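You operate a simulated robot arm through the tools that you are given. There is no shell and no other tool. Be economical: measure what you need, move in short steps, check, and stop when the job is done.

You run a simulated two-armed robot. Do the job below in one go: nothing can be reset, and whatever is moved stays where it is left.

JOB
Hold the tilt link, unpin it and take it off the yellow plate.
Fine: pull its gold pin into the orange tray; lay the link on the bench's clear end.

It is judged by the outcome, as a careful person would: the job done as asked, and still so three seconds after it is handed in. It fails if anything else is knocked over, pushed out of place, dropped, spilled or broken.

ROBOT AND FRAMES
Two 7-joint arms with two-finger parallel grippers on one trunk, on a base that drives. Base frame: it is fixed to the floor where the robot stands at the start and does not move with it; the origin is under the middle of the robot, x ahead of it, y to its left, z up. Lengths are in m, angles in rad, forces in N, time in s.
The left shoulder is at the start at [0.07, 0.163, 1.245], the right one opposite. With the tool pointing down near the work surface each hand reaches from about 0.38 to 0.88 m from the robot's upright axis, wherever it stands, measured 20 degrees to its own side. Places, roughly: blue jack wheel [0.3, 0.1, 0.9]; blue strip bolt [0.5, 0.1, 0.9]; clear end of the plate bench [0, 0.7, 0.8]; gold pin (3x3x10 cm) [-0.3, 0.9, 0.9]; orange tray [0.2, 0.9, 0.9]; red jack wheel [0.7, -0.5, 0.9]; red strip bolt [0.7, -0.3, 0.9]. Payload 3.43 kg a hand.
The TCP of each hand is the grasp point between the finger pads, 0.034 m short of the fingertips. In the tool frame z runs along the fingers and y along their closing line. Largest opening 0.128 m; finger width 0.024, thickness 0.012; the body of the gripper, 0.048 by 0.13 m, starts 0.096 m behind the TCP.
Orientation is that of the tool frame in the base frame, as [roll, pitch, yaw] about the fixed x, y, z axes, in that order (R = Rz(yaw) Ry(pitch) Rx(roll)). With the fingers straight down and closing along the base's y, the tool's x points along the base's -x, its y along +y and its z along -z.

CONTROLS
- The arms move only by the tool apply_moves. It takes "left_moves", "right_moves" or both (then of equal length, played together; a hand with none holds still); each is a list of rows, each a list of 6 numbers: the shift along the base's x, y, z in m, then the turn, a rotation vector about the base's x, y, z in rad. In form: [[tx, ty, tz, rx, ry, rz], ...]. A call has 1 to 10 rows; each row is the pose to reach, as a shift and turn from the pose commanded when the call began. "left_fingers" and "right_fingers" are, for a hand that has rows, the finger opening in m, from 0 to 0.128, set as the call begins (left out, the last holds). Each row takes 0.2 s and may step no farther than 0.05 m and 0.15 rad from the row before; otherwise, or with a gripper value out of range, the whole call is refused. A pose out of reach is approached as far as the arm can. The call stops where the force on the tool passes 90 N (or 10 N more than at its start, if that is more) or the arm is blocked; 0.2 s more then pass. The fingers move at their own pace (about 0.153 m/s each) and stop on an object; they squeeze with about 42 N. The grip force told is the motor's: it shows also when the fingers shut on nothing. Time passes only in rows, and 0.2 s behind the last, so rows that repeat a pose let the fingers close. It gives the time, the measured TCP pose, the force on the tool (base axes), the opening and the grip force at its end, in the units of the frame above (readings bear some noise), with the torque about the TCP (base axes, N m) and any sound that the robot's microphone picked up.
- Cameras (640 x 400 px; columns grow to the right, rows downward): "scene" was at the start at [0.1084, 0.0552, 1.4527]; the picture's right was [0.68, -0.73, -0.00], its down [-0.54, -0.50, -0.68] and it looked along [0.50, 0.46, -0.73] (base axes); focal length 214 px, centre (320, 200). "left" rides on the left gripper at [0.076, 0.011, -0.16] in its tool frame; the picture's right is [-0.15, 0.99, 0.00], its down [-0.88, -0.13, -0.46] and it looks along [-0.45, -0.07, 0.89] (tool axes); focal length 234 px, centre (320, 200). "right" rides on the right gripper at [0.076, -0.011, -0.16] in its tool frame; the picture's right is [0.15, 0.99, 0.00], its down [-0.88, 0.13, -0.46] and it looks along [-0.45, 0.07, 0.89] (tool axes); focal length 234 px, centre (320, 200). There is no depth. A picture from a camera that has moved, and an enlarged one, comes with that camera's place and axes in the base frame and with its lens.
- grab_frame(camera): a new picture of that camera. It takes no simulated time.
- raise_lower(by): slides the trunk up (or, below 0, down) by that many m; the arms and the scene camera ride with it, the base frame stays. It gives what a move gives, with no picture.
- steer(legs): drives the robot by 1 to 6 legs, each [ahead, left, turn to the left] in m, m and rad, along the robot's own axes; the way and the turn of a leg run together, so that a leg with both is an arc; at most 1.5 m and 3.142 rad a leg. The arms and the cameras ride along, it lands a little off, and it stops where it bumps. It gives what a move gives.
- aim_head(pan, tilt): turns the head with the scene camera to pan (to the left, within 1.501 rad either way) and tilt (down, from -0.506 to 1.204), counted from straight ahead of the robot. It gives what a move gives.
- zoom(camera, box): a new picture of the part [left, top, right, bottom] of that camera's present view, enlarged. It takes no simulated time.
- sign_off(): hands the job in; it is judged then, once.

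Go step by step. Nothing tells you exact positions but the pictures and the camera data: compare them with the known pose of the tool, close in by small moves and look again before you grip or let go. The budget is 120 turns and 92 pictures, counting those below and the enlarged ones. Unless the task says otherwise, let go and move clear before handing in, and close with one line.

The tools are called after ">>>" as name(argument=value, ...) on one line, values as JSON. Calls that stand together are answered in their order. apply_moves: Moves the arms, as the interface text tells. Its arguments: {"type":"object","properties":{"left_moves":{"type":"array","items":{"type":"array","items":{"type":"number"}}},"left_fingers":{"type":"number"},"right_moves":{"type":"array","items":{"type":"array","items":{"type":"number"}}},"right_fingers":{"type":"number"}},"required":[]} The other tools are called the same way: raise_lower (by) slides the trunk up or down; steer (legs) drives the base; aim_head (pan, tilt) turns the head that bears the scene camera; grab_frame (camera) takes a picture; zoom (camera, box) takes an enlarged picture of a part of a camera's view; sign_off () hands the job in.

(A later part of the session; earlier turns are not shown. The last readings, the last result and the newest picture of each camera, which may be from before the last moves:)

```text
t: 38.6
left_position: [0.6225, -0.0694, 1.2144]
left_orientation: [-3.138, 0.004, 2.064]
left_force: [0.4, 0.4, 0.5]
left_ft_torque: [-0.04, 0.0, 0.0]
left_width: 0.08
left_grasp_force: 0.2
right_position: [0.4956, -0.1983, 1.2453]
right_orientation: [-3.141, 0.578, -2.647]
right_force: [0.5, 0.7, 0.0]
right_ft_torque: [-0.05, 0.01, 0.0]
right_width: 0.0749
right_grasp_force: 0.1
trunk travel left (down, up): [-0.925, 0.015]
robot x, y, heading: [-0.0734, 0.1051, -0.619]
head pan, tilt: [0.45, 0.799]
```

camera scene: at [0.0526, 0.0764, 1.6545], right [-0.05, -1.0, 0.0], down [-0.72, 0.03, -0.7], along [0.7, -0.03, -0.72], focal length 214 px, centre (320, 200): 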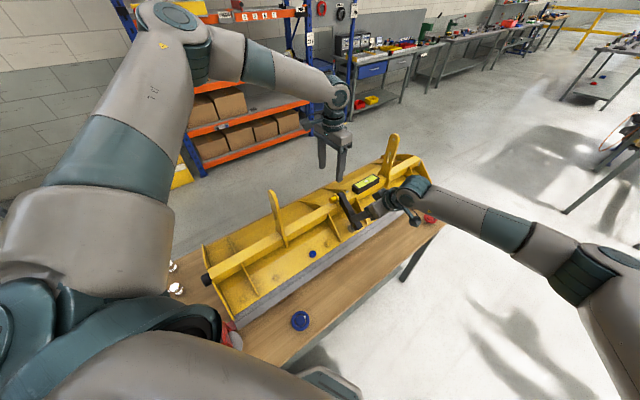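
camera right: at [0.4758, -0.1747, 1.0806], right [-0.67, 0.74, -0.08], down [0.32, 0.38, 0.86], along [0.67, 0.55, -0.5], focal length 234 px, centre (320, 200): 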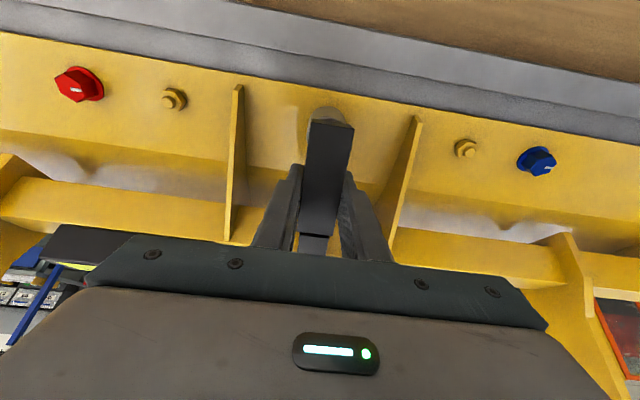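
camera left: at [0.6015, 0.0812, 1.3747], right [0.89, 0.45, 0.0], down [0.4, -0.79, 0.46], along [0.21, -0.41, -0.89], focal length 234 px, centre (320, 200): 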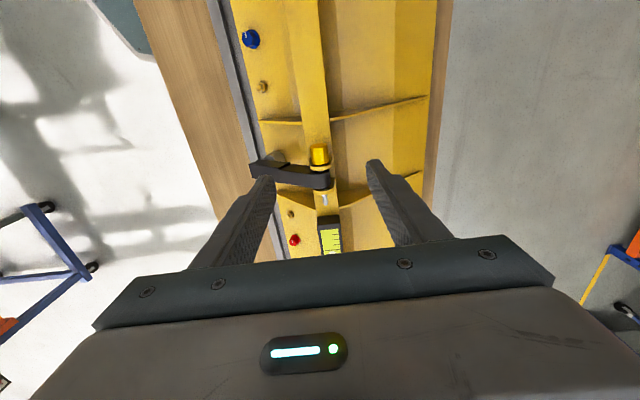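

Now I bring both hands back over their targets with the yaw corrected.

>>> apply_moves(left_moves=[[0.007, 0.021, 0, 0, 0, 0.04], [0.014, 0.043, 0, 0, 0, 0.08], [0.02, 0.0645, 0, 0, 0, 0.118], [0.02, 0.0645, -0.015, 0, 0, 0.118], [0.02, 0.0645, -0.03, 0, 0, 0.118]], right_moves=[[0.01, 0.02, 0, 0, 0, 0.03], [0.02, 0.04, 0, 0, 0, 0.06], [0.03, 0.06, 0, 0, 0, 0.09], [0.04, 0.075, -0.02, 0, 0, 0.118], [0.048, 0.082, -0.06, 0, 0, 0.118]])

>>> apply_moves(right_moves=[[0.001, 0.001, -0.04, 0, 0, 0], [0.003, 0.003, -0.08, 0, 0, 0], [0.005, 0.005, -0.111, 0, 0, 0], [0.005, 0.005, -0.111, 0, 0, 0]])

>>> grab_frame(camera="right")

>>> grab_frame(camera="left")

>>> zoom(camera="scene", box=[290, 100, 450, 220])

```text
t: 39.8
left_position: [0.6437, -0.0069, 1.1847]
left_orientation: [-3.139, 0.001, 2.182]
left_force: [0.6, -0.8, 0.5]
left_ft_torque: [-0.03, 0.03, 0.04]
left_width: 0.08
left_grasp_force: 0.0
right_position: [0.5461, -0.1187, 1.1822]
right_orientation: [3.139, 0.58, -2.532]
right_force: [1.0, -0.1, 1.0]
right_ft_torque: [0.0, 0.04, 0.0]
right_width: 0.0753
right_grasp_force: 0.1
trunk travel left (down, up): [-0.925, 0.015]
robot x, y, heading: [-0.0725, 0.1043, -0.618]
head pan, tilt: [0.45, 0.799]
```

```text
t: 40.8
left_position: [0.6424, -0.0082, 1.1867]
left_orientation: [-3.14, 0.003, 2.183]
left_force: [-1.0, 0.4, -0.1]
left_ft_torque: [0.03, 0.01, -0.01]
left_width: 0.0802
left_grasp_force: 0.1
right_position: [0.5493, -0.1154, 1.0713]
right_orientation: [3.141, 0.582, -2.53]
right_force: [0.3, 0.5, -0.7]
right_ft_torque: [-0.04, -0.01, -0.03]
right_width: 0.0749
right_grasp_force: 0.0
trunk travel left (down, up): [-0.925, 0.015]
robot x, y, heading: [-0.0705, 0.1072, -0.619]
head pan, tilt: [0.45, 0.799]
```

```text
62 pictures are left
camera right: at [0.4296, -0.2096, 1.1623], right [-0.67, 0.74, -0.08], down [0.32, 0.39, 0.86], along [0.67, 0.55, -0.5], focal length 234 px, centre (320, 200)
```

right: 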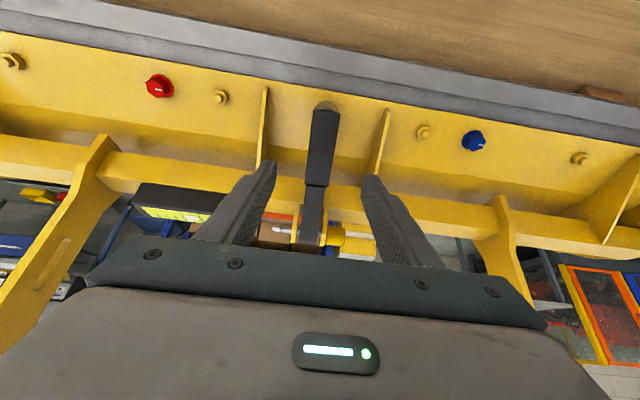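

```text
61 pictures are left
camera left: at [0.607, 0.0612, 1.3454], right [0.89, 0.45, 0.0], down [0.4, -0.8, 0.46], along [0.2, -0.41, -0.89], focal length 234 px, centre (320, 200)
```

left: 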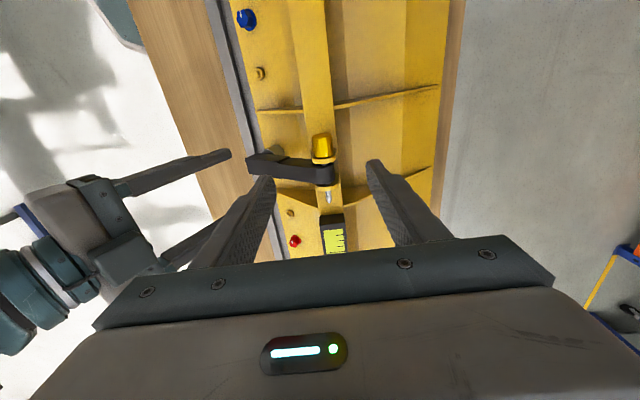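

```text
3.33 times, centred on (370, 160) of scene
camera zoom: at [0.0483, 0.0621, 1.6545], right [-0.17, -0.99, 0.0], down [-0.71, 0.12, -0.7], along [0.69, -0.12, -0.72], focal length 715 px, centre (153, 333)
```

zoom: 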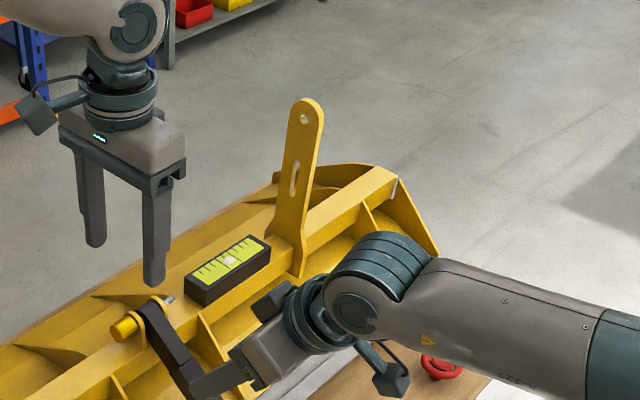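

Both hands are in position. The right hand advances to the same grasp as before and closes on the link.

>>> apply_moves(right_moves=[[0.0112, 0.008, -0.02, 0, 0, 0], [0.0225, 0.0165, -0.041, 0, 0, 0], [0.034, 0.025, -0.061, 0, 0, 0], [0.045, 0.0335, -0.081, 0, 0, 0], [0.045, 0.0335, -0.081, 0, 0, 0]])

>>> apply_moves(right_moves=[[0, 0, 0, 0, 0, 0], [0, 0, 0, 0, 0, 0], [0, 0, 0, 0, 0, 0], [0, 0, 0, 0, 0, 0]], right_fingers=0.0)

>>> grab_frame(camera="right")

```text
t: 42.0
left_position: [0.642, -0.0087, 1.1865]
left_orientation: [3.141, 0.001, 2.182]
left_force: [0.1, 0.1, 0.1]
left_ft_torque: [0.03, 0.05, -0.02]
left_width: 0.0801
left_grasp_force: 0.1
right_position: [0.5803, -0.0894, 1.0128]
right_orientation: [3.142, 0.584, -2.533]
right_force: [0.5, -0.1, -0.1]
right_ft_torque: [0.0, 0.0, 0.03]
right_width: 0.075
right_grasp_force: 0.0
right hand out of reach, approached as far as the arm can: row 4, 5
trunk travel left (down, up): [-0.925, 0.015]
robot x, y, heading: [-0.0721, 0.1031, -0.617]
head pan, tilt: [0.45, 0.799]
```

```text
t: 43.0
left_position: [0.6434, -0.0089, 1.186]
left_orientation: [3.14, 0.0, 2.181]
left_force: [0.3, -1.1, 0.2]
left_ft_torque: [0.0, -0.02, 0.01]
left_width: 0.0797
left_grasp_force: 0.1
right_position: [0.5817, -0.0894, 1.0127]
right_orientation: [-3.141, 0.58, -2.531]
right_force: [4.1, -3.2, -0.3]
right_ft_torque: [-0.15, 0.1, -0.58]
right_width: 0.0275
right_grasp_force: 41.6
trunk travel left (down, up): [-0.925, 0.015]
robot x, y, heading: [-0.0731, 0.1007, -0.617]
head pan, tilt: [0.45, 0.799]
```

```text
59 pictures are left
camera right: at [0.4626, -0.1839, 1.1032], right [-0.67, 0.74, -0.08], down [0.32, 0.38, 0.86], along [0.67, 0.55, -0.5], focal length 234 px, centre (320, 200)
```

right: 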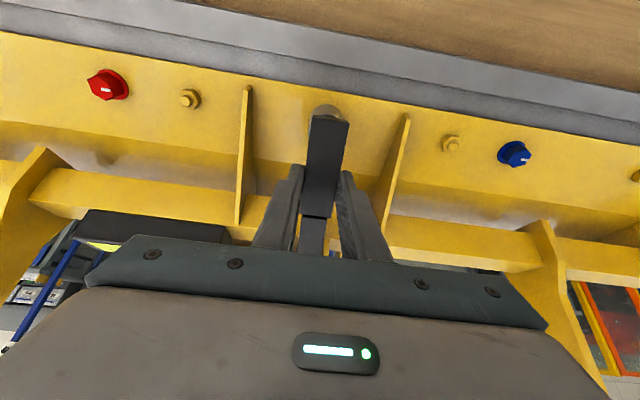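

The right hand holds the link, slightly shallow (arm limit) but at full grip. The left hand now descends partway to the pin head for a look.

>>> apply_moves(left_moves=[[0, 0.001, -0.025, 0, 0, 0], [-0.001, 0.002, -0.05, 0, 0, 0], [-0.001, 0.003, -0.075, 0, 0, 0], [-0.001, 0.003, -0.085, 0, 0, 0], [-0.001, 0.003, -0.085, 0, 0, 0]], left_fingers=0.075)

>>> grab_frame(camera="left")

>>> zoom(camera="scene", box=[290, 140, 400, 220])

```text
t: 44.2
left_position: [0.638, 0.0006, 1.1072]
left_orientation: [-3.141, 0.001, 2.18]
left_force: [-0.1, -0.6, 0.4]
left_ft_torque: [0.01, 0.02, 0.0]
left_width: 0.075
left_grasp_force: 0.2
left hand out of reach, approached as far as the arm can: row 3, 4, 5
right_position: [0.5825, -0.0896, 1.0124]
right_orientation: [3.139, 0.581, -2.533]
right_force: [5.4, -3.5, 2.4]
right_ft_torque: [-0.11, -0.03, -0.76]
right_width: 0.0275
right_grasp_force: 42.5
trunk travel left (down, up): [-0.925, 0.015]
robot x, y, heading: [-0.0724, 0.1045, -0.619]
head pan, tilt: [0.45, 0.799]
```

```text
58 pictures are left
camera left: at [0.6035, 0.0705, 1.2668], right [0.89, 0.45, 0.0], down [0.4, -0.8, 0.46], along [0.2, -0.41, -0.89], focal length 234 px, centre (320, 200)
```

left: 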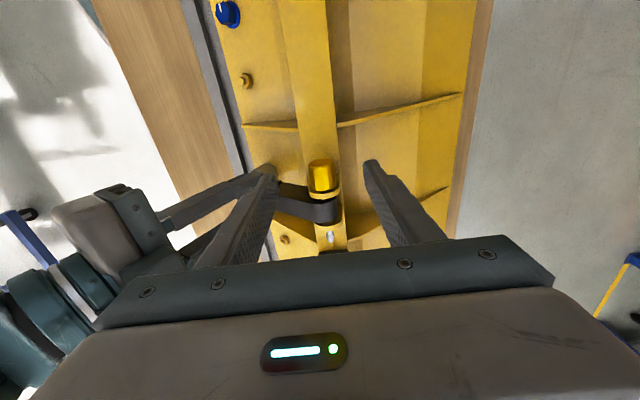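

```text
5.00 times, centred on (345, 180) of scene
camera zoom: at [0.0496, 0.0611, 1.6544], right [-0.17, -0.99, 0.0], down [-0.71, 0.12, -0.7], along [0.69, -0.12, -0.72], focal length 1072 px, centre (195, 300)
```

zoom: 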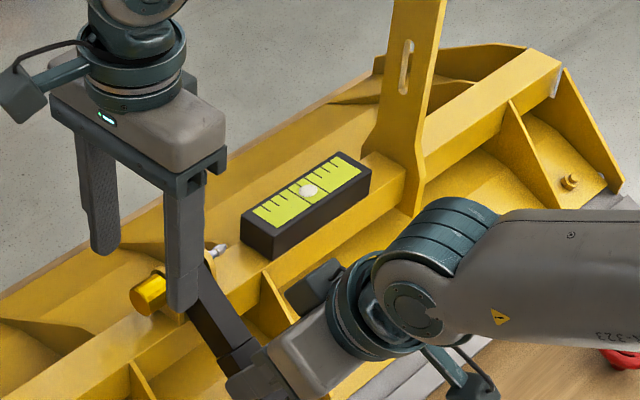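

With the trunk up 0.2 both arms hit a lower limit. I'll release and retreat slightly, lower the trunk 0.08, and redo the approach.

>>> apply_moves(right_moves=[[0, 0, 0, 0, 0, 0], [0, 0, 0, 0, 0, 0], [-0.0112, -0.0078, 0.021, 0, 0, 0], [-0.0223, -0.0156, 0.042, 0, 0, 0], [-0.0335, -0.0235, 0.063, 0, 0, 0], [-0.0446, -0.0313, 0.094, 0, 0, 0], [-0.0446, -0.0313, 0.134, 0, 0, 0]], right_fingers=0.075, left_moves=[[0, 0, 0.02, 0, 0, 0], [0, 0, 0.04, 0, 0, 0], [0, 0, 0.06, 0, 0, 0], [0, 0, 0.08, 0, 0, 0], [0, 0, 0.08, 0, 0, 0], [0, 0, 0.08, 0, 0, 0], [0, 0, 0.08, 0, 0, 0]])

>>> raise_lower(by=-0.08)

>>> grab_frame(camera="right")

```text
t: 45.8
left_position: [0.637, 0.004, 1.1885]
left_orientation: [3.141, 0.003, 2.183]
left_force: [-0.3, 1.0, 0.1]
left_ft_torque: [-0.01, -0.03, 0.02]
left_width: 0.0749
left_grasp_force: 0.1
right_position: [0.5372, -0.1207, 1.147]
right_orientation: [3.141, 0.582, -2.531]
right_force: [0.6, -0.1, 0.5]
right_ft_torque: [-0.01, 0.0, 0.02]
right_width: 0.0748
right_grasp_force: 0.1
trunk travel left (down, up): [-0.925, 0.015]
robot x, y, heading: [-0.0729, 0.106, -0.618]
head pan, tilt: [0.45, 0.799]
```

```text
t: 46.9
left_position: [0.6366, 0.0044, 1.1082]
left_orientation: [-3.141, 0.002, 2.181]
left_force: [0.1, -0.5, -0.2]
left_ft_torque: [-0.04, 0.0, -0.01]
left_width: 0.0752
left_grasp_force: 0.2
right_position: [0.5382, -0.1205, 1.0656]
right_orientation: [3.14, 0.58, -2.53]
right_force: [-0.8, 0.1, 0.1]
right_ft_torque: [0.0, -0.01, 0.03]
right_width: 0.0748
right_grasp_force: 0.1
trunk travel left (down, up): [-0.845, 0.095]
robot x, y, heading: [-0.0727, 0.1069, -0.616]
head pan, tilt: [0.45, 0.799]
```

```text
56 pictures are left
camera right: at [0.419, -0.2154, 1.156], right [-0.67, 0.74, -0.08], down [0.32, 0.38, 0.86], along [0.67, 0.55, -0.5], focal length 234 px, centre (320, 200)
```

right: 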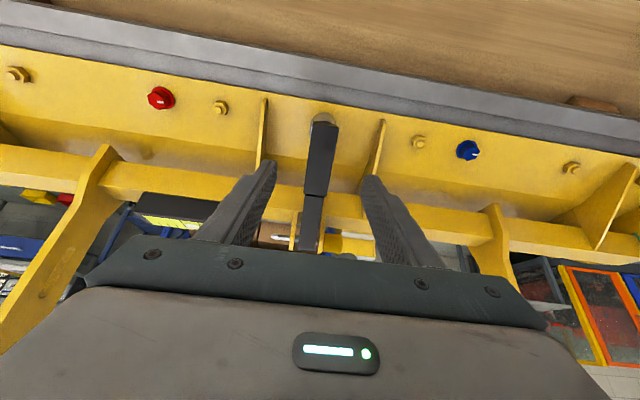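

Retracing the right-hand approach with the trunk lower.

>>> apply_moves(right_moves=[[0.0117, 0.0079, 0.009, 0, 0, 0], [0.023, 0.0158, -0.012, 0, 0, 0], [0.0345, 0.0238, -0.034, 0, 0, 0], [0.046, 0.032, -0.055, 0, 0, 0], [0.0568, 0.0393, -0.0756, 0, 0, 0], [0.0568, 0.0393, -0.0756, 0, 0, 0]])

>>> grab_frame(camera="right")

```text
t: 48.3
left_position: [0.6369, 0.0029, 1.1084]
left_orientation: [-3.141, 0.001, 2.182]
left_force: [0.1, 0.3, 0.1]
left_ft_torque: [0.0, -0.04, 0.01]
left_width: 0.075
left_grasp_force: 0.1
right_position: [0.5895, -0.0851, 0.9999]
right_orientation: [-3.141, 0.582, -2.53]
right_force: [0.0, -0.9, 0.9]
right_ft_torque: [0.03, 0.01, -0.03]
right_width: 0.0752
right_grasp_force: 0.1
right hand out of reach, approached as far as the arm can: row 5, 6
trunk travel left (down, up): [-0.845, 0.095]
robot x, y, heading: [-0.0706, 0.1036, -0.619]
head pan, tilt: [0.45, 0.799]
```

```text
55 pictures are left
camera right: at [0.4705, -0.18, 1.0899], right [-0.67, 0.74, -0.08], down [0.32, 0.38, 0.86], along [0.67, 0.55, -0.5], focal length 234 px, centre (320, 200)
```

right: 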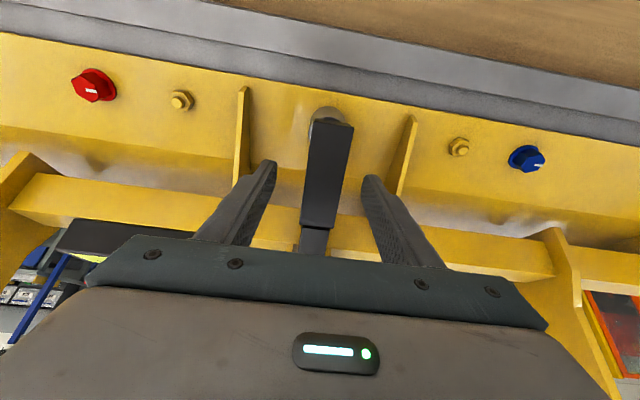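

Only 1 cm short now, with full finger length on the link, which is a good grip depth. I test the left descent before closing the right.

>>> apply_moves(left_moves=[[0.002, -0.003, -0.012, 0, 0, 0], [0.0045, -0.0065, -0.024, 0, 0, 0], [0.0045, -0.0065, -0.036, 0, 0, 0], [0.0045, -0.0065, -0.036, 0, 0, 0]])

>>> grab_frame(camera="left")

>>> zoom(camera="scene", box=[290, 120, 400, 200])

```text
t: 49.3
left_position: [0.6409, -0.0032, 1.0709]
left_orientation: [-3.141, 0.002, 2.182]
left_force: [0.4, 0.8, 0.7]
left_ft_torque: [-0.01, 0.02, -0.02]
left_width: 0.0754
left_grasp_force: 0.2
right_position: [0.5893, -0.0844, 0.9997]
right_orientation: [3.14, 0.582, -2.53]
right_force: [-0.4, 0.5, 0.0]
right_ft_torque: [0.02, 0.02, 0.02]
right_width: 0.0752
right_grasp_force: 0.0
trunk travel left (down, up): [-0.845, 0.095]
robot x, y, heading: [-0.0731, 0.1052, -0.619]
head pan, tilt: [0.45, 0.799]
```

```text
54 pictures are left
camera left: at [0.6064, 0.0669, 1.2306], right [0.89, 0.45, 0.0], down [0.4, -0.8, 0.46], along [0.2, -0.41, -0.89], focal length 234 px, centre (320, 200)
```

left: 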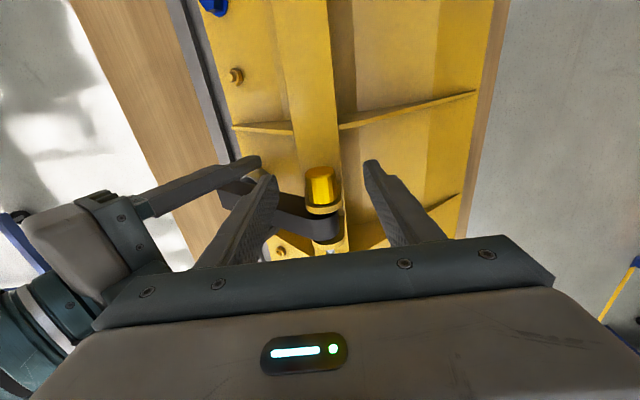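

```text
5.00 times, centred on (345, 160) of scene
camera zoom: at [0.0487, 0.0622, 1.5744], right [-0.17, -0.99, 0.0], down [-0.71, 0.12, -0.7], along [0.69, -0.12, -0.72], focal length 1072 px, centre (195, 400)
```

zoom: 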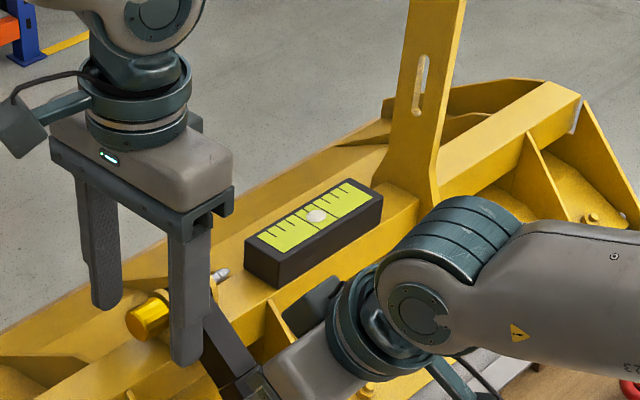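

Left TCP sits over the head centre ((0.642,-0.0055), from z≈1.046). I close the right on the link, then lower the left 6 mm and close on the head.

>>> apply_moves(right_moves=[[0, 0, 0, 0, 0, 0], [0, 0, 0, 0, 0, 0], [0, 0, 0, 0, 0, 0], [0, 0, 0, 0, 0, 0]], right_fingers=0.0)

>>> apply_moves(left_moves=[[0, 0, -0.003, 0, 0, 0], [0, 0, -0.006, 0, 0, 0], [0, 0, -0.006, 0, 0, 0]])

>>> apply_moves(left_moves=[[0, 0, 0, 0, 0, 0], [0, 0, 0, 0, 0, 0], [0, 0, 0, 0, 0, 0], [0, 0, 0, 0, 0, 0]], left_fingers=0.0)

>>> grab_frame(camera="left")

```text
t: 50.3
left_position: [0.6403, -0.0025, 1.0717]
left_orientation: [3.141, 0.002, 2.182]
left_force: [-1.2, 0.6, 0.1]
left_ft_torque: [-0.03, -0.01, 0.0]
left_width: 0.0749
left_grasp_force: 0.0
right_position: [0.5903, -0.0848, 0.9992]
right_orientation: [3.14, 0.581, -2.531]
right_force: [0.4, -1.2, 1.2]
right_ft_torque: [-0.37, 0.11, -0.21]
right_width: 0.0276
right_grasp_force: 42.0
trunk travel left (down, up): [-0.845, 0.095]
robot x, y, heading: [-0.0675, 0.108, -0.621]
head pan, tilt: [0.45, 0.799]
```

```text
t: 51.1
left_position: [0.641, -0.0028, 1.0643]
left_orientation: [3.141, 0.0, 2.184]
left_force: [0.5, -0.2, -0.7]
left_ft_torque: [-0.02, -0.04, 0.0]
left_width: 0.0751
left_grasp_force: 0.1
right_position: [0.5895, -0.0853, 0.9995]
right_orientation: [3.141, 0.58, -2.531]
right_force: [-0.7, -0.8, -0.2]
right_ft_torque: [-0.36, 0.1, -0.27]
right_width: 0.0275
right_grasp_force: 41.8
trunk travel left (down, up): [-0.845, 0.095]
robot x, y, heading: [-0.0687, 0.1034, -0.619]
head pan, tilt: [0.45, 0.799]
```

```text
t: 52.1
left_position: [0.642, -0.0024, 1.0652]
left_orientation: [-3.14, 0.001, 2.182]
left_force: [6.9, 2.6, -0.4]
left_ft_torque: [0.08, -0.16, -0.52]
left_width: 0.0244
left_grasp_force: 42.2
right_position: [0.5901, -0.0846, 0.9999]
right_orientation: [3.139, 0.581, -2.53]
right_force: [-6.2, -4.1, 4.3]
right_ft_torque: [-0.29, -0.12, -0.26]
right_width: 0.0275
right_grasp_force: 42.0
trunk travel left (down, up): [-0.845, 0.095]
robot x, y, heading: [-0.0706, 0.1064, -0.619]
head pan, tilt: [0.45, 0.799]
```

```text
52 pictures are left
camera left: at [0.607, 0.0671, 1.2249], right [0.89, 0.45, 0.0], down [0.4, -0.8, 0.46], along [0.2, -0.41, -0.89], focal length 234 px, centre (320, 200)
```

left: 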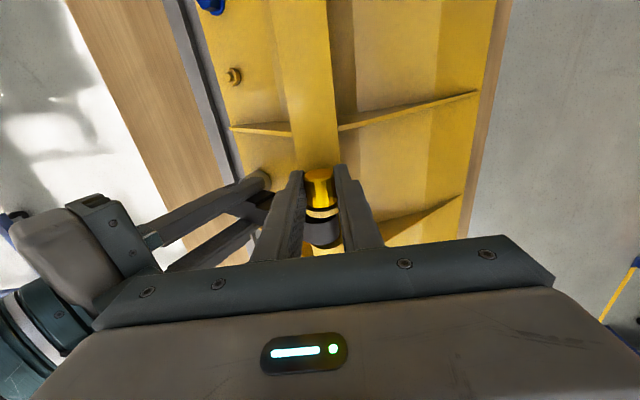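

The head is gripped (24 mm). I start pulling along (-0.574, 0.819).

>>> apply_moves(left_moves=[[-0.0029, 0.0041, 0, 0, 0, 0], [-0.0057, 0.0082, 0, 0, 0, 0], [-0.0086, 0.0123, 0, 0, 0, 0], [-0.0115, 0.0164, 0, 0, 0, 0]])

>>> grab_frame(camera="left")

```text
t: 53.1
left_position: [0.6302, 0.0147, 1.0679]
left_orientation: [3.141, 0.001, 2.182]
left_force: [0.1, 0.0, 0.0]
left_ft_torque: [0.01, -0.02, -0.02]
left_width: 0.0243
left_grasp_force: 41.9
right_position: [0.5892, -0.086, 0.9988]
right_orientation: [3.139, 0.581, -2.53]
right_force: [-0.6, -2.5, -0.5]
right_ft_torque: [0.08, -0.17, -0.06]
right_width: 0.0274
right_grasp_force: 41.6
trunk travel left (down, up): [-0.845, 0.095]
robot x, y, heading: [-0.075, 0.1046, -0.619]
head pan, tilt: [0.45, 0.799]
```

```text
51 pictures are left
camera left: at [0.5951, 0.0829, 1.2252], right [0.89, 0.45, 0.0], down [0.4, -0.8, 0.46], along [0.2, -0.41, -0.89], focal length 234 px, centre (320, 200)
```

left: 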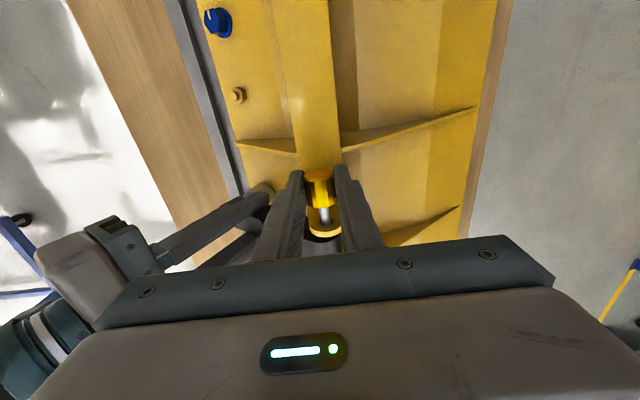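

The pin slides out smoothly; the shank is visible. I continue pulling to 8 cm.

>>> apply_moves(left_moves=[[-0.0057, 0.0082, 0, 0, 0, 0], [-0.0115, 0.0164, 0, 0, 0, 0], [-0.0172, 0.0246, 0, 0, 0, 0], [-0.023, 0.0328, 0, 0, 0, 0], [-0.0287, 0.041, 0, 0, 0, 0], [-0.0345, 0.0492, 0, 0, 0, 0]])

>>> grab_frame(camera="left")

>>> zoom(camera="scene", box=[270, 110, 400, 200])

```text
t: 54.5
left_position: [0.5944, 0.0632, 1.0665]
left_orientation: [-3.141, 0.003, 2.183]
left_force: [-0.1, 0.1, 0.6]
left_ft_torque: [0.05, -0.01, 0.02]
left_width: 0.0241
left_grasp_force: 42.1
right_position: [0.5894, -0.0855, 0.9987]
right_orientation: [3.139, 0.582, -2.53]
right_force: [-1.7, -1.8, -0.3]
right_ft_torque: [0.08, -0.15, -0.07]
right_width: 0.0276
right_grasp_force: 41.8
trunk travel left (down, up): [-0.845, 0.095]
robot x, y, heading: [-0.0723, 0.1053, -0.62]
head pan, tilt: [0.45, 0.799]
```

```text
50 pictures are left
camera left: at [0.56, 0.133, 1.2252], right [0.89, 0.45, 0.0], down [0.4, -0.8, 0.46], along [0.2, -0.41, -0.89], focal length 234 px, centre (320, 200)
```

left: 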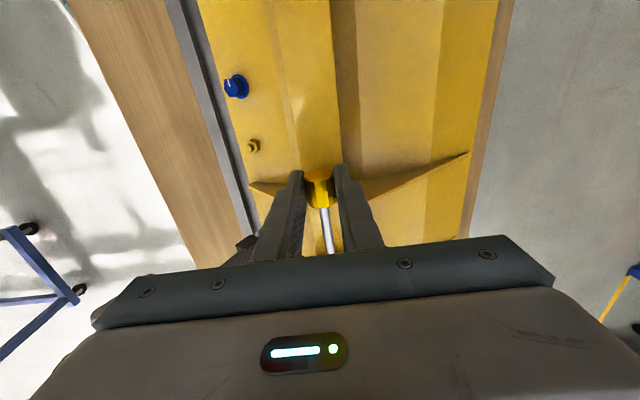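

```text
4.44 times, centred on (335, 155) of scene
camera zoom: at [0.0485, 0.0623, 1.5744], right [-0.17, -0.99, 0.0], down [-0.71, 0.12, -0.7], along [0.69, -0.12, -0.72], focal length 953 px, centre (253, 400)
```

zoom: 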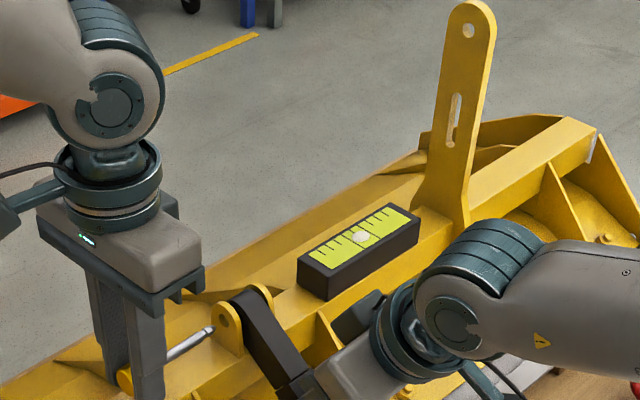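

The tip is just out of the ear. I pull 1.2 cm more, then lift the pin straight up clear of the lever.

>>> apply_moves(left_moves=[[-0.0035, 0.005, 0, 0, 0, 0], [-0.007, 0.01, 0, 0, 0, 0], [-0.007, 0.01, 0.03, 0, 0, 0], [-0.007, 0.01, 0.07, 0, 0, 0], [-0.007, 0.01, 0.11, 0, 0, 0], [-0.007, 0.01, 0.15, 0, 0, 0], [-0.007, 0.01, 0.19, 0, 0, 0]])

>>> grab_frame(camera="scene")

>>> grab_frame(camera="right")

```text
t: 56.1
left_position: [0.5882, 0.0744, 1.2574]
left_orientation: [-3.139, 0.001, 2.184]
left_force: [-0.6, -0.3, -0.4]
left_ft_torque: [-0.02, 0.02, -0.02]
left_width: 0.0243
left_grasp_force: 41.4
right_position: [0.588, -0.084, 0.9994]
right_orientation: [3.138, 0.581, -2.531]
right_force: [-4.5, -2.2, -0.9]
right_ft_torque: [0.06, -0.22, 0.04]
right_width: 0.0278
right_grasp_force: 41.8
trunk travel left (down, up): [-0.845, 0.095]
robot x, y, heading: [-0.0734, 0.1038, -0.618]
head pan, tilt: [0.45, 0.799]
```

```text
48 pictures are left
camera scene: at [0.0481, 0.0623, 1.5744], right [-0.17, -0.99, 0.0], down [-0.71, 0.12, -0.7], along [0.69, -0.12, -0.72], focal length 214 px, centre (320, 200)
```

scene: 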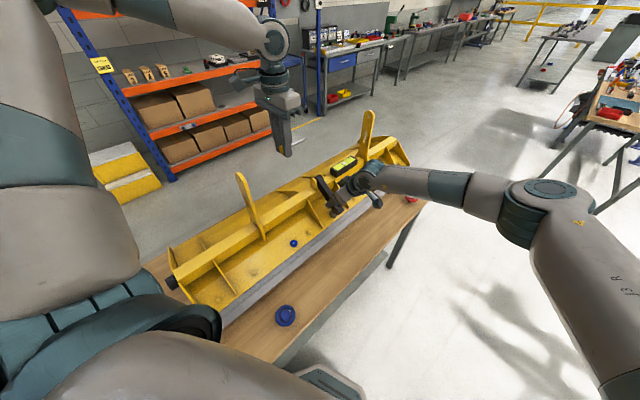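

```text
47 pictures are left
camera right: at [0.4702, -0.1792, 1.0898], right [-0.67, 0.74, -0.08], down [0.32, 0.39, 0.86], along [0.67, 0.55, -0.5], focal length 234 px, centre (320, 200)
```

right: 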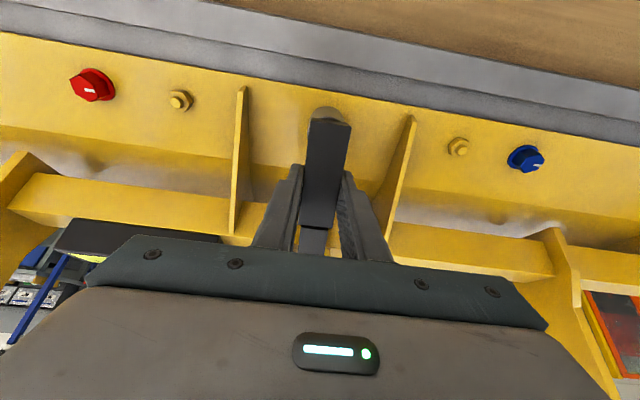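

The pin is out and held, and the link is still in my right hand. Now I lift the link off square to its face, slowly.

>>> apply_moves(right_moves=[[-0.0022, -0.0016, 0.0042, 0, 0, 0], [-0.0045, -0.0031, 0.0084, 0, 0, 0], [-0.009, -0.0063, 0.0168, 0, 0, 0], [-0.0134, -0.0094, 0.0252, 0, 0, 0], [-0.0178, -0.0125, 0.0336, 0, 0, 0]])

>>> grab_frame(camera="right")

>>> zoom(camera="scene", box=[280, 130, 410, 230])

```text
t: 57.3
left_position: [0.589, 0.0734, 1.2567]
left_orientation: [3.14, 0.001, 2.182]
left_force: [0.1, 0.3, -0.7]
left_ft_torque: [0.01, 0.0, -0.01]
left_width: 0.0244
left_grasp_force: 42.8
right_position: [0.5729, -0.098, 1.0352]
right_orientation: [3.139, 0.581, -2.532]
right_force: [0.7, -0.6, -4.4]
right_ft_torque: [-0.05, 0.1, -0.01]
right_width: 0.0273
right_grasp_force: 42.7
trunk travel left (down, up): [-0.845, 0.095]
robot x, y, heading: [-0.074, 0.1052, -0.623]
head pan, tilt: [0.45, 0.799]
```

```text
46 pictures are left
camera right: at [0.4537, -0.1928, 1.125], right [-0.67, 0.74, -0.08], down [0.32, 0.39, 0.86], along [0.67, 0.55, -0.5], focal length 234 px, centre (320, 200)
```

right: 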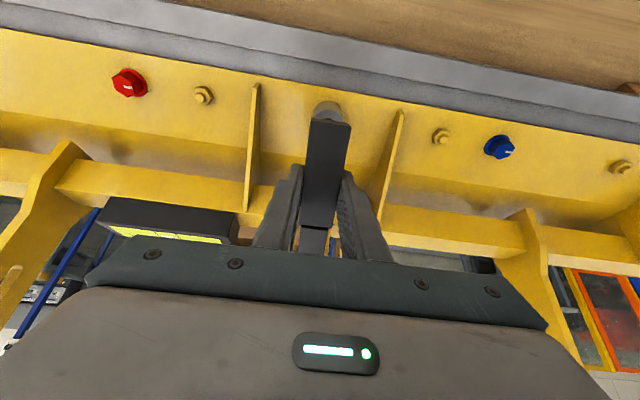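

```text
4.00 times, centred on (345, 180) of scene
camera zoom: at [0.0487, 0.0619, 1.5744], right [-0.17, -0.99, 0.0], down [-0.71, 0.12, -0.7], along [0.69, -0.12, -0.72], focal length 858 px, centre (220, 280)
```

zoom: 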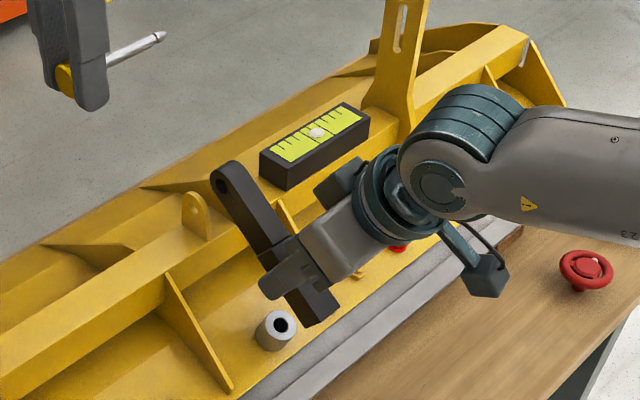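

The link is free (about 0.45 kg) and the pin is held. I lift the link high, raise the trunk, then back off slightly and turn to face the bench's left end.

>>> apply_moves(right_moves=[[-0.012, -0.01, 0.035, 0, 0, 0], [-0.025, -0.02, 0.07, 0, 0, 0], [-0.037, -0.03, 0.105, 0, 0, 0], [-0.05, -0.04, 0.14, 0, 0, 0], [-0.06, -0.045, 0.175, 0, 0, 0], [-0.06, -0.045, 0.21, 0, 0, 0]])

>>> raise_lower(by=0.09)

>>> steer(legs=[[-0.05, -0.141, 0], [0, 0, 0.6], [0, 0, 0.63], [0, 0.25, 0]])

>>> aim_head(pan=0.3, tilt=0.85)

>>> grab_frame(camera="scene")

```text
t: 58.7
left_position: [0.5893, 0.0753, 1.2562]
left_orientation: [-3.14, 0.002, 2.183]
left_force: [-0.4, -0.2, -0.5]
left_ft_torque: [0.04, 0.01, 0.02]
left_width: 0.0241
left_grasp_force: 42.5
right_position: [0.5146, -0.1398, 1.2447]
right_orientation: [3.141, 0.581, -2.53]
right_force: [0.4, -0.1, -4.4]
right_ft_torque: [-0.12, 0.09, -0.01]
right_width: 0.0278
right_grasp_force: 41.7
trunk travel left (down, up): [-0.845, 0.095]
robot x, y, heading: [-0.0722, 0.1018, -0.613]
head pan, tilt: [0.45, 0.799]
```

```text
t: 60.0
left_position: [0.59, 0.0741, 1.3465]
left_orientation: [-3.139, 0.001, 2.18]
left_force: [0.7, 1.1, -0.6]
left_ft_torque: [0.03, 0.0, 0.01]
left_width: 0.0242
left_grasp_force: 42.0
right_position: [0.5138, -0.1395, 1.3343]
right_orientation: [3.139, 0.581, -2.531]
right_force: [0.4, 0.6, -4.0]
right_ft_torque: [-0.1, 0.11, 0.02]
right_width: 0.0273
right_grasp_force: 42.3
trunk travel left (down, up): [-0.935, 0.005]
robot x, y, heading: [-0.069, 0.0988, -0.618]
head pan, tilt: [0.45, 0.799]
```

```text
t: 66.2
left_position: [-0.1047, 0.8301, 1.347]
left_orientation: [3.14, -0.001, -2.844]
left_force: [0.4, 1.0, 0.0]
left_ft_torque: [0.04, 0.02, 0.0]
left_width: 0.0244
left_grasp_force: 41.7
right_position: [0.0774, 0.6921, 1.3343]
right_orientation: [3.139, 0.585, -1.275]
right_force: [0.0, -0.8, -2.7]
right_ft_torque: [-0.09, -0.03, 0.0]
right_width: 0.0276
right_grasp_force: 42.0
trunk travel left (down, up): [-0.935, 0.005]
robot x, y, heading: [-0.3377, 0.2162, 0.636]
head pan, tilt: [0.45, 0.799]
```

```text
t: 66.9
left_position: [-0.1051, 0.833, 1.3475]
left_orientation: [-3.141, -0.002, -2.846]
left_force: [0.5, -0.4, 0.3]
left_ft_torque: [-0.02, 0.01, 0.03]
left_width: 0.0242
left_grasp_force: 41.8
right_position: [0.0759, 0.6956, 1.334]
right_orientation: [3.14, 0.582, -1.276]
right_force: [-0.3, 0.1, -4.0]
right_ft_torque: [-0.07, 0.0, 0.02]
right_width: 0.0277
right_grasp_force: 42.0
trunk travel left (down, up): [-0.935, 0.005]
robot x, y, heading: [-0.3348, 0.2146, 0.635]
head pan, tilt: [0.3, 0.85]
```

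```text
44 pictures are left
camera scene: at [-0.2513, 0.3075, 1.6604], right [0.81, -0.59, 0.0], down [-0.44, -0.61, -0.66], along [0.39, 0.53, -0.75], focal length 214 px, centre (320, 200)
```

scene: 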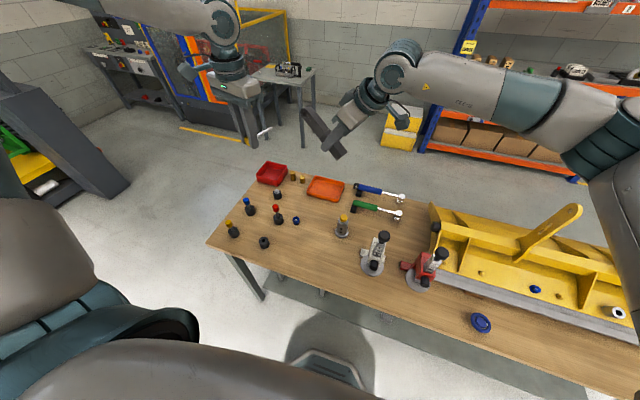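

I see the orange tray at about (0.245, 0.935) beside the red one, and the clear bench spot near (0, 0.7). I drive 0.15 m closer to bring the tray into left-hand reach.

>>> steer(legs=[[0.14, -0.05, 0]])

>>> zoom(camera="scene", box=[180, 120, 440, 290])

>>> grab_frame(camera="left")

```text
t: 68.2
left_position: [0.0298, 0.8758, 1.3473]
left_orientation: [3.142, 0.004, -2.841]
left_force: [-1.1, -0.3, -2.2]
left_ft_torque: [0.02, -0.02, 0.0]
left_width: 0.024
left_grasp_force: 41.5
right_position: [0.2118, 0.7395, 1.336]
right_orientation: [-3.141, 0.58, -1.271]
right_force: [-0.7, 0.5, -2.9]
right_ft_torque: [-0.11, -0.05, -0.02]
right_width: 0.0275
right_grasp_force: 41.7
trunk travel left (down, up): [-0.935, 0.005]
robot x, y, heading: [-0.1998, 0.2538, 0.641]
head pan, tilt: [0.3, 0.85]
```

```text
2.35 times, centred on (310, 205) of scene
camera zoom: at [-0.1148, 0.3499, 1.6607], right [0.81, -0.59, 0.0], down [-0.44, -0.61, -0.66], along [0.39, 0.53, -0.75], focal length 505 px, centre (344, 188)
```

zoom: 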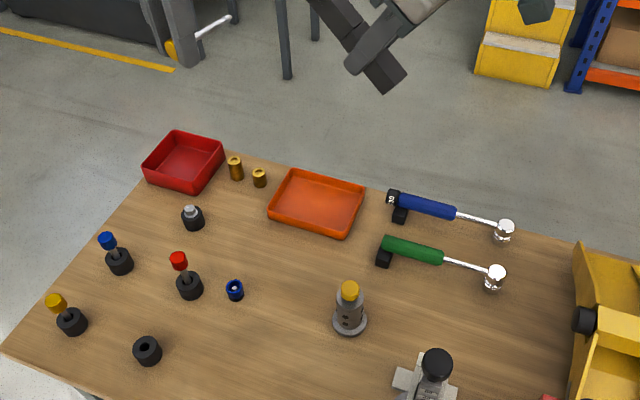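

```text
42 pictures are left
camera left: at [-0.0466, 0.8641, 1.5067], right [-0.15, 0.99, 0.0], down [0.88, 0.14, 0.46], along [0.45, 0.07, -0.89], focal length 234 px, centre (320, 200)
```

left: 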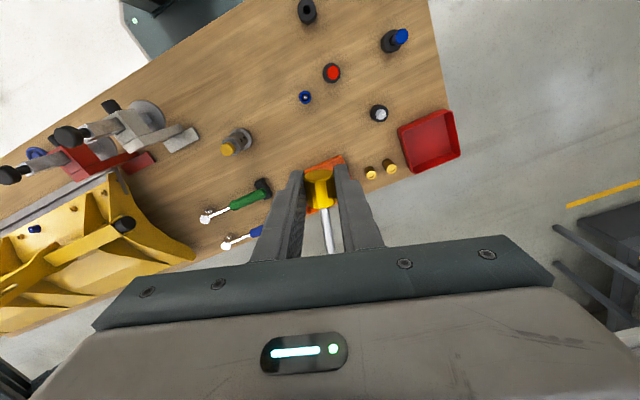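

The tray centre is (0.256, 0.943), about 0.17 × 0.14 m. I'll swing the right hand with the link out of the way first, then bring the pin over the tray, turned along its diagonal.

>>> apply_moves(right_moves=[[0.026, -0.035, 0, 0, 0, 0], [0.052, -0.07, 0, 0, 0, 0], [0.078, -0.105, 0, 0, 0, 0], [0.104, -0.14, 0, 0, 0, 0], [0.13, -0.175, 0, 0, 0, 0], [0.156, -0.21, 0, 0, 0, 0], [0.179, -0.24, 0, 0, 0, 0]])

>>> apply_moves(left_moves=[[0.034, 0.014, -0.02, 0, 0, -0.1], [0.068, 0.028, -0.04, 0, 0, -0.21], [0.102, 0.042, -0.06, 0, 0, -0.32], [0.136, 0.056, -0.08, 0, 0, -0.42], [0.17, 0.07, -0.1, 0, 0, -0.53], [0.203, 0.084, -0.12, 0, 0, -0.63], [0.203, 0.084, -0.16, 0, 0, -0.63], [0.203, 0.084, -0.2, 0, 0, -0.63], [0.203, 0.084, -0.24, 0, 0, -0.63], [0.203, 0.084, -0.28, 0, 0, -0.63]])

>>> grab_frame(camera="left")

>>> grab_frame(camera="scene")

```text
t: 69.8
left_position: [0.0332, 0.8734, 1.3489]
left_orientation: [3.14, 0.001, -2.841]
left_force: [-0.5, -0.5, -0.3]
left_ft_torque: [0.02, 0.04, -0.01]
left_width: 0.0239
left_grasp_force: 42.2
right_position: [0.3496, 0.5516, 1.3111]
right_orientation: [-2.991, 0.564, -1.27]
right_force: [-0.5, 0.0, -3.8]
right_ft_torque: [-0.11, -0.07, -0.04]
right_width: 0.0276
right_grasp_force: 41.8
right hand out of reach, approached as far as the arm can: row 3, 4, 5, 6, 7
trunk travel left (down, up): [-0.935, 0.005]
robot x, y, heading: [-0.193, 0.2584, 0.642]
head pan, tilt: [0.3, 0.85]
```

```text
t: 72.0
left_position: [0.1336, 0.9339, 1.1448]
left_orientation: [3.141, 0.003, 2.813]
left_force: [-0.8, -0.6, -1.5]
left_ft_torque: [0.0, 0.02, -0.01]
left_width: 0.0242
left_grasp_force: 42.2
left hand out of reach, approached as far as the arm can: row 5, 6, 7, 8, 9, 10
right_position: [0.3483, 0.5546, 1.3103]
right_orientation: [-2.992, 0.561, -1.271]
right_force: [0.9, -0.1, -4.1]
right_ft_torque: [-0.12, -0.04, 0.01]
right_width: 0.0276
right_grasp_force: 41.8
trunk travel left (down, up): [-0.935, 0.005]
robot x, y, heading: [-0.2018, 0.2572, 0.639]
head pan, tilt: [0.3, 0.85]
```

```text
41 pictures are left
camera left: at [0.0643, 0.969, 1.3046], right [0.46, 0.89, 0.0], down [0.79, -0.41, 0.46], along [0.41, -0.21, -0.89], focal length 234 px, centre (320, 200)
```

left: 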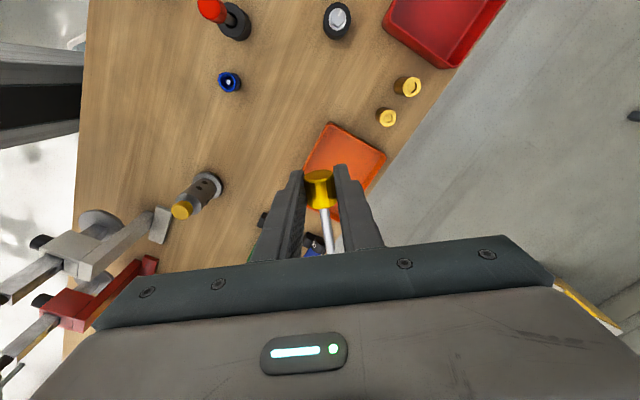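

```text
40 pictures are left
camera scene: at [-0.1115, 0.3509, 1.6604], right [0.81, -0.59, 0.0], down [-0.44, -0.61, -0.66], along [0.39, 0.53, -0.75], focal length 214 px, centre (320, 200)
```

scene: 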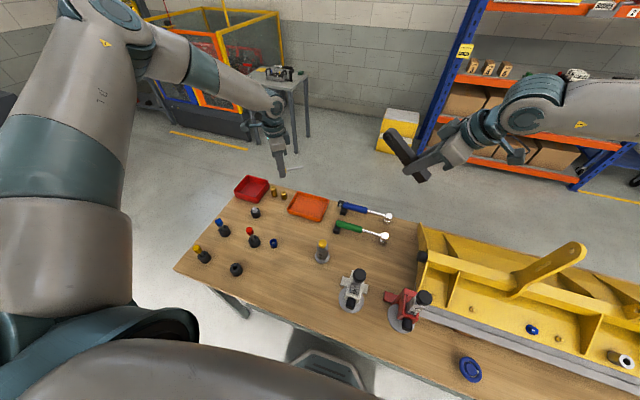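

The left arm is short again at this angle. I'll shift the base left and turn right a little so the tray lies more to my left.

>>> steer(legs=[[0.04, 0.1, 0], [0, 0, -0.3]])

>>> grab_frame(camera="left")

```text
t: 74.2
left_position: [0.2897, 0.9139, 1.1443]
left_orientation: [-3.139, 0.002, 2.51]
left_force: [0.4, 0.6, -1.7]
left_ft_torque: [0.0, 0.03, -0.01]
left_width: 0.0244
left_grasp_force: 42.0
right_position: [0.3829, 0.4882, 1.3102]
right_orientation: [-2.99, 0.562, -1.574]
right_force: [-0.7, -0.3, -3.4]
right_ft_torque: [-0.14, 0.02, -0.03]
right_width: 0.0277
right_grasp_force: 42.0
trunk travel left (down, up): [-0.935, 0.005]
robot x, y, heading: [-0.228, 0.3634, 0.34]
head pan, tilt: [0.3, 0.85]
```

```text
39 pictures are left
camera left: at [0.2346, 0.9676, 1.3033], right [0.7, 0.71, 0.0], down [0.63, -0.62, 0.46], along [0.33, -0.32, -0.89], focal length 234 px, centre (320, 200)
```

left: 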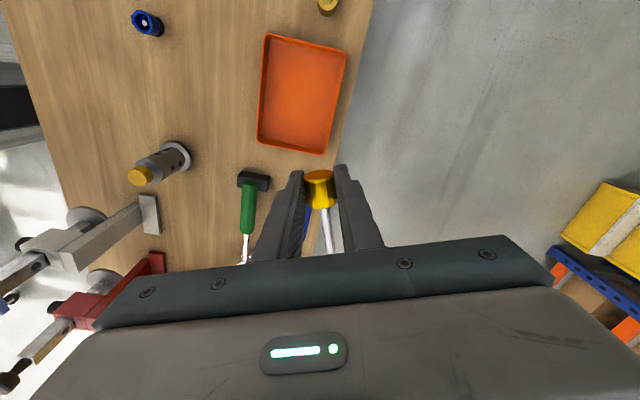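

The whole tray is visible now: centre about (0.233, 0.916), with the pin nearly along its long side. I move over it and descend partway.

>>> apply_moves(left_moves=[[-0.028, 0.007, 0, 0, 0, 0], [-0.056, 0.014, 0, 0, 0, 0], [-0.084, 0.021, -0.01, 0, 0, 0], [-0.084, 0.021, -0.05, 0, 0, 0], [-0.084, 0.021, -0.09, 0, 0, 0], [-0.084, 0.021, -0.13, 0, 0, 0], [-0.084, 0.021, -0.16, 0, 0, 0], [-0.084, 0.021, -0.16, 0, 0, 0]])

>>> grab_frame(camera="left")

>>> zoom(camera="scene", box=[200, 100, 460, 270])

```text
t: 76.0
left_position: [0.1795, 0.9336, 1.0407]
left_orientation: [3.141, 0.002, 2.509]
left_force: [-0.2, 0.1, -0.3]
left_ft_torque: [0.02, 0.02, 0.0]
left_width: 0.0241
left_grasp_force: 42.2
left hand out of reach, approached as far as the arm can: row 6, 7, 8
right_position: [0.3857, 0.4843, 1.3092]
right_orientation: [-2.996, 0.562, -1.574]
right_force: [1.0, 0.2, -3.3]
right_ft_torque: [-0.15, 0.02, 0.04]
right_width: 0.0277
right_grasp_force: 41.9
trunk travel left (down, up): [-0.935, 0.005]
robot x, y, heading: [-0.2247, 0.359, 0.344]
head pan, tilt: [0.3, 0.85]
```

```text
38 pictures are left
camera left: at [0.1246, 0.9878, 1.2003], right [0.7, 0.71, 0.0], down [0.63, -0.62, 0.46], along [0.33, -0.32, -0.89], focal length 234 px, centre (320, 200)
```

left: 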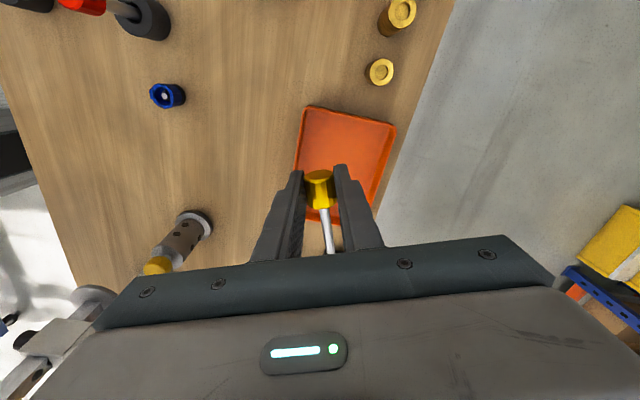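

```text
2.35 times, centred on (330, 185) of scene
camera zoom: at [-0.1144, 0.4262, 1.6602], right [0.6, -0.8, 0.0], down [-0.6, -0.45, -0.66], along [0.53, 0.39, -0.75], focal length 505 px, centre (296, 235)
```

zoom: 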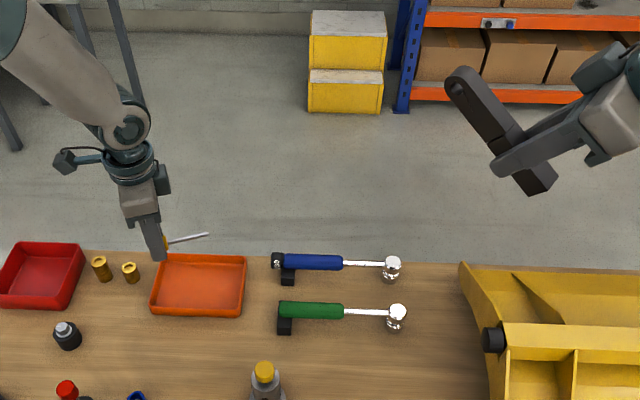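

The left hand reached its lower limit, so the trunk must come down. First I level the link in the right hand (tool vertical) so it stays well above the plate and jacks.

>>> apply_moves(right_moves=[[0, 0, 0.01, -0.1405, 0, 0], [0, 0, 0.02, -0.281, 0, 0], [0, 0, 0.03, -0.4215, 0, 0], [0, 0, 0.04, -0.562, 0, 0], [0, 0, 0.05, -0.562, 0, 0]])

>>> apply_moves(right_moves=[[0, 0, 0.02, 0, 0.075, 0], [0, 0, 0.04, 0, 0.15, 0], [0, 0, 0.04, 0, 0.15, 0]])

>>> grab_frame(camera="scene")

```text
t: 77.2
left_position: [0.1792, 0.9335, 1.0417]
left_orientation: [3.14, 0.003, 2.509]
left_force: [-0.1, 0.3, -1.1]
left_ft_torque: [-0.01, -0.03, 0.0]
left_width: 0.0239
left_grasp_force: 41.7
right_position: [0.3827, 0.434, 1.4069]
right_orientation: [-2.961, 0.15, -1.649]
right_force: [-0.9, -0.4, -5.0]
right_ft_torque: [-0.11, 0.0, -0.02]
right_width: 0.0276
right_grasp_force: 41.6
right hand out of reach, approached as far as the arm can: row 1, 2, 3, 4, 5
trunk travel left (down, up): [-0.935, 0.005]
robot x, y, heading: [-0.2245, 0.3626, 0.342]
head pan, tilt: [0.3, 0.85]
```

```text
t: 78.0
left_position: [0.1771, 0.9343, 1.0415]
left_orientation: [-3.141, 0.003, 2.51]
left_force: [-1.0, -0.1, -0.6]
left_ft_torque: [-0.03, -0.02, 0.01]
left_width: 0.0244
left_grasp_force: 42.0
right_position: [0.3713, 0.4379, 1.4467]
right_orientation: [-3.108, 0.139, -1.674]
right_force: [0.6, 0.5, -4.0]
right_ft_torque: [-0.18, -0.05, -0.02]
right_width: 0.0275
right_grasp_force: 41.3
right hand out of reach, approached as far as the arm can: row 1, 2, 3
trunk travel left (down, up): [-0.935, 0.005]
robot x, y, heading: [-0.2281, 0.3639, 0.338]
head pan, tilt: [0.3, 0.85]
```

```text
36 pictures are left
camera scene: at [-0.1183, 0.4281, 1.6604], right [0.6, -0.8, 0.0], down [-0.6, -0.45, -0.66], along [0.53, 0.39, -0.75], focal length 214 px, centre (320, 200)
```

scene: 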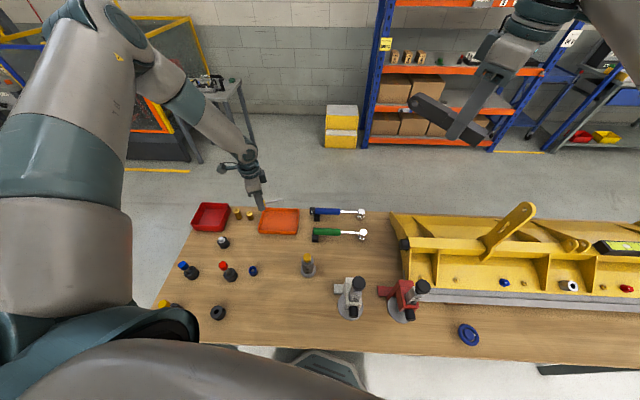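

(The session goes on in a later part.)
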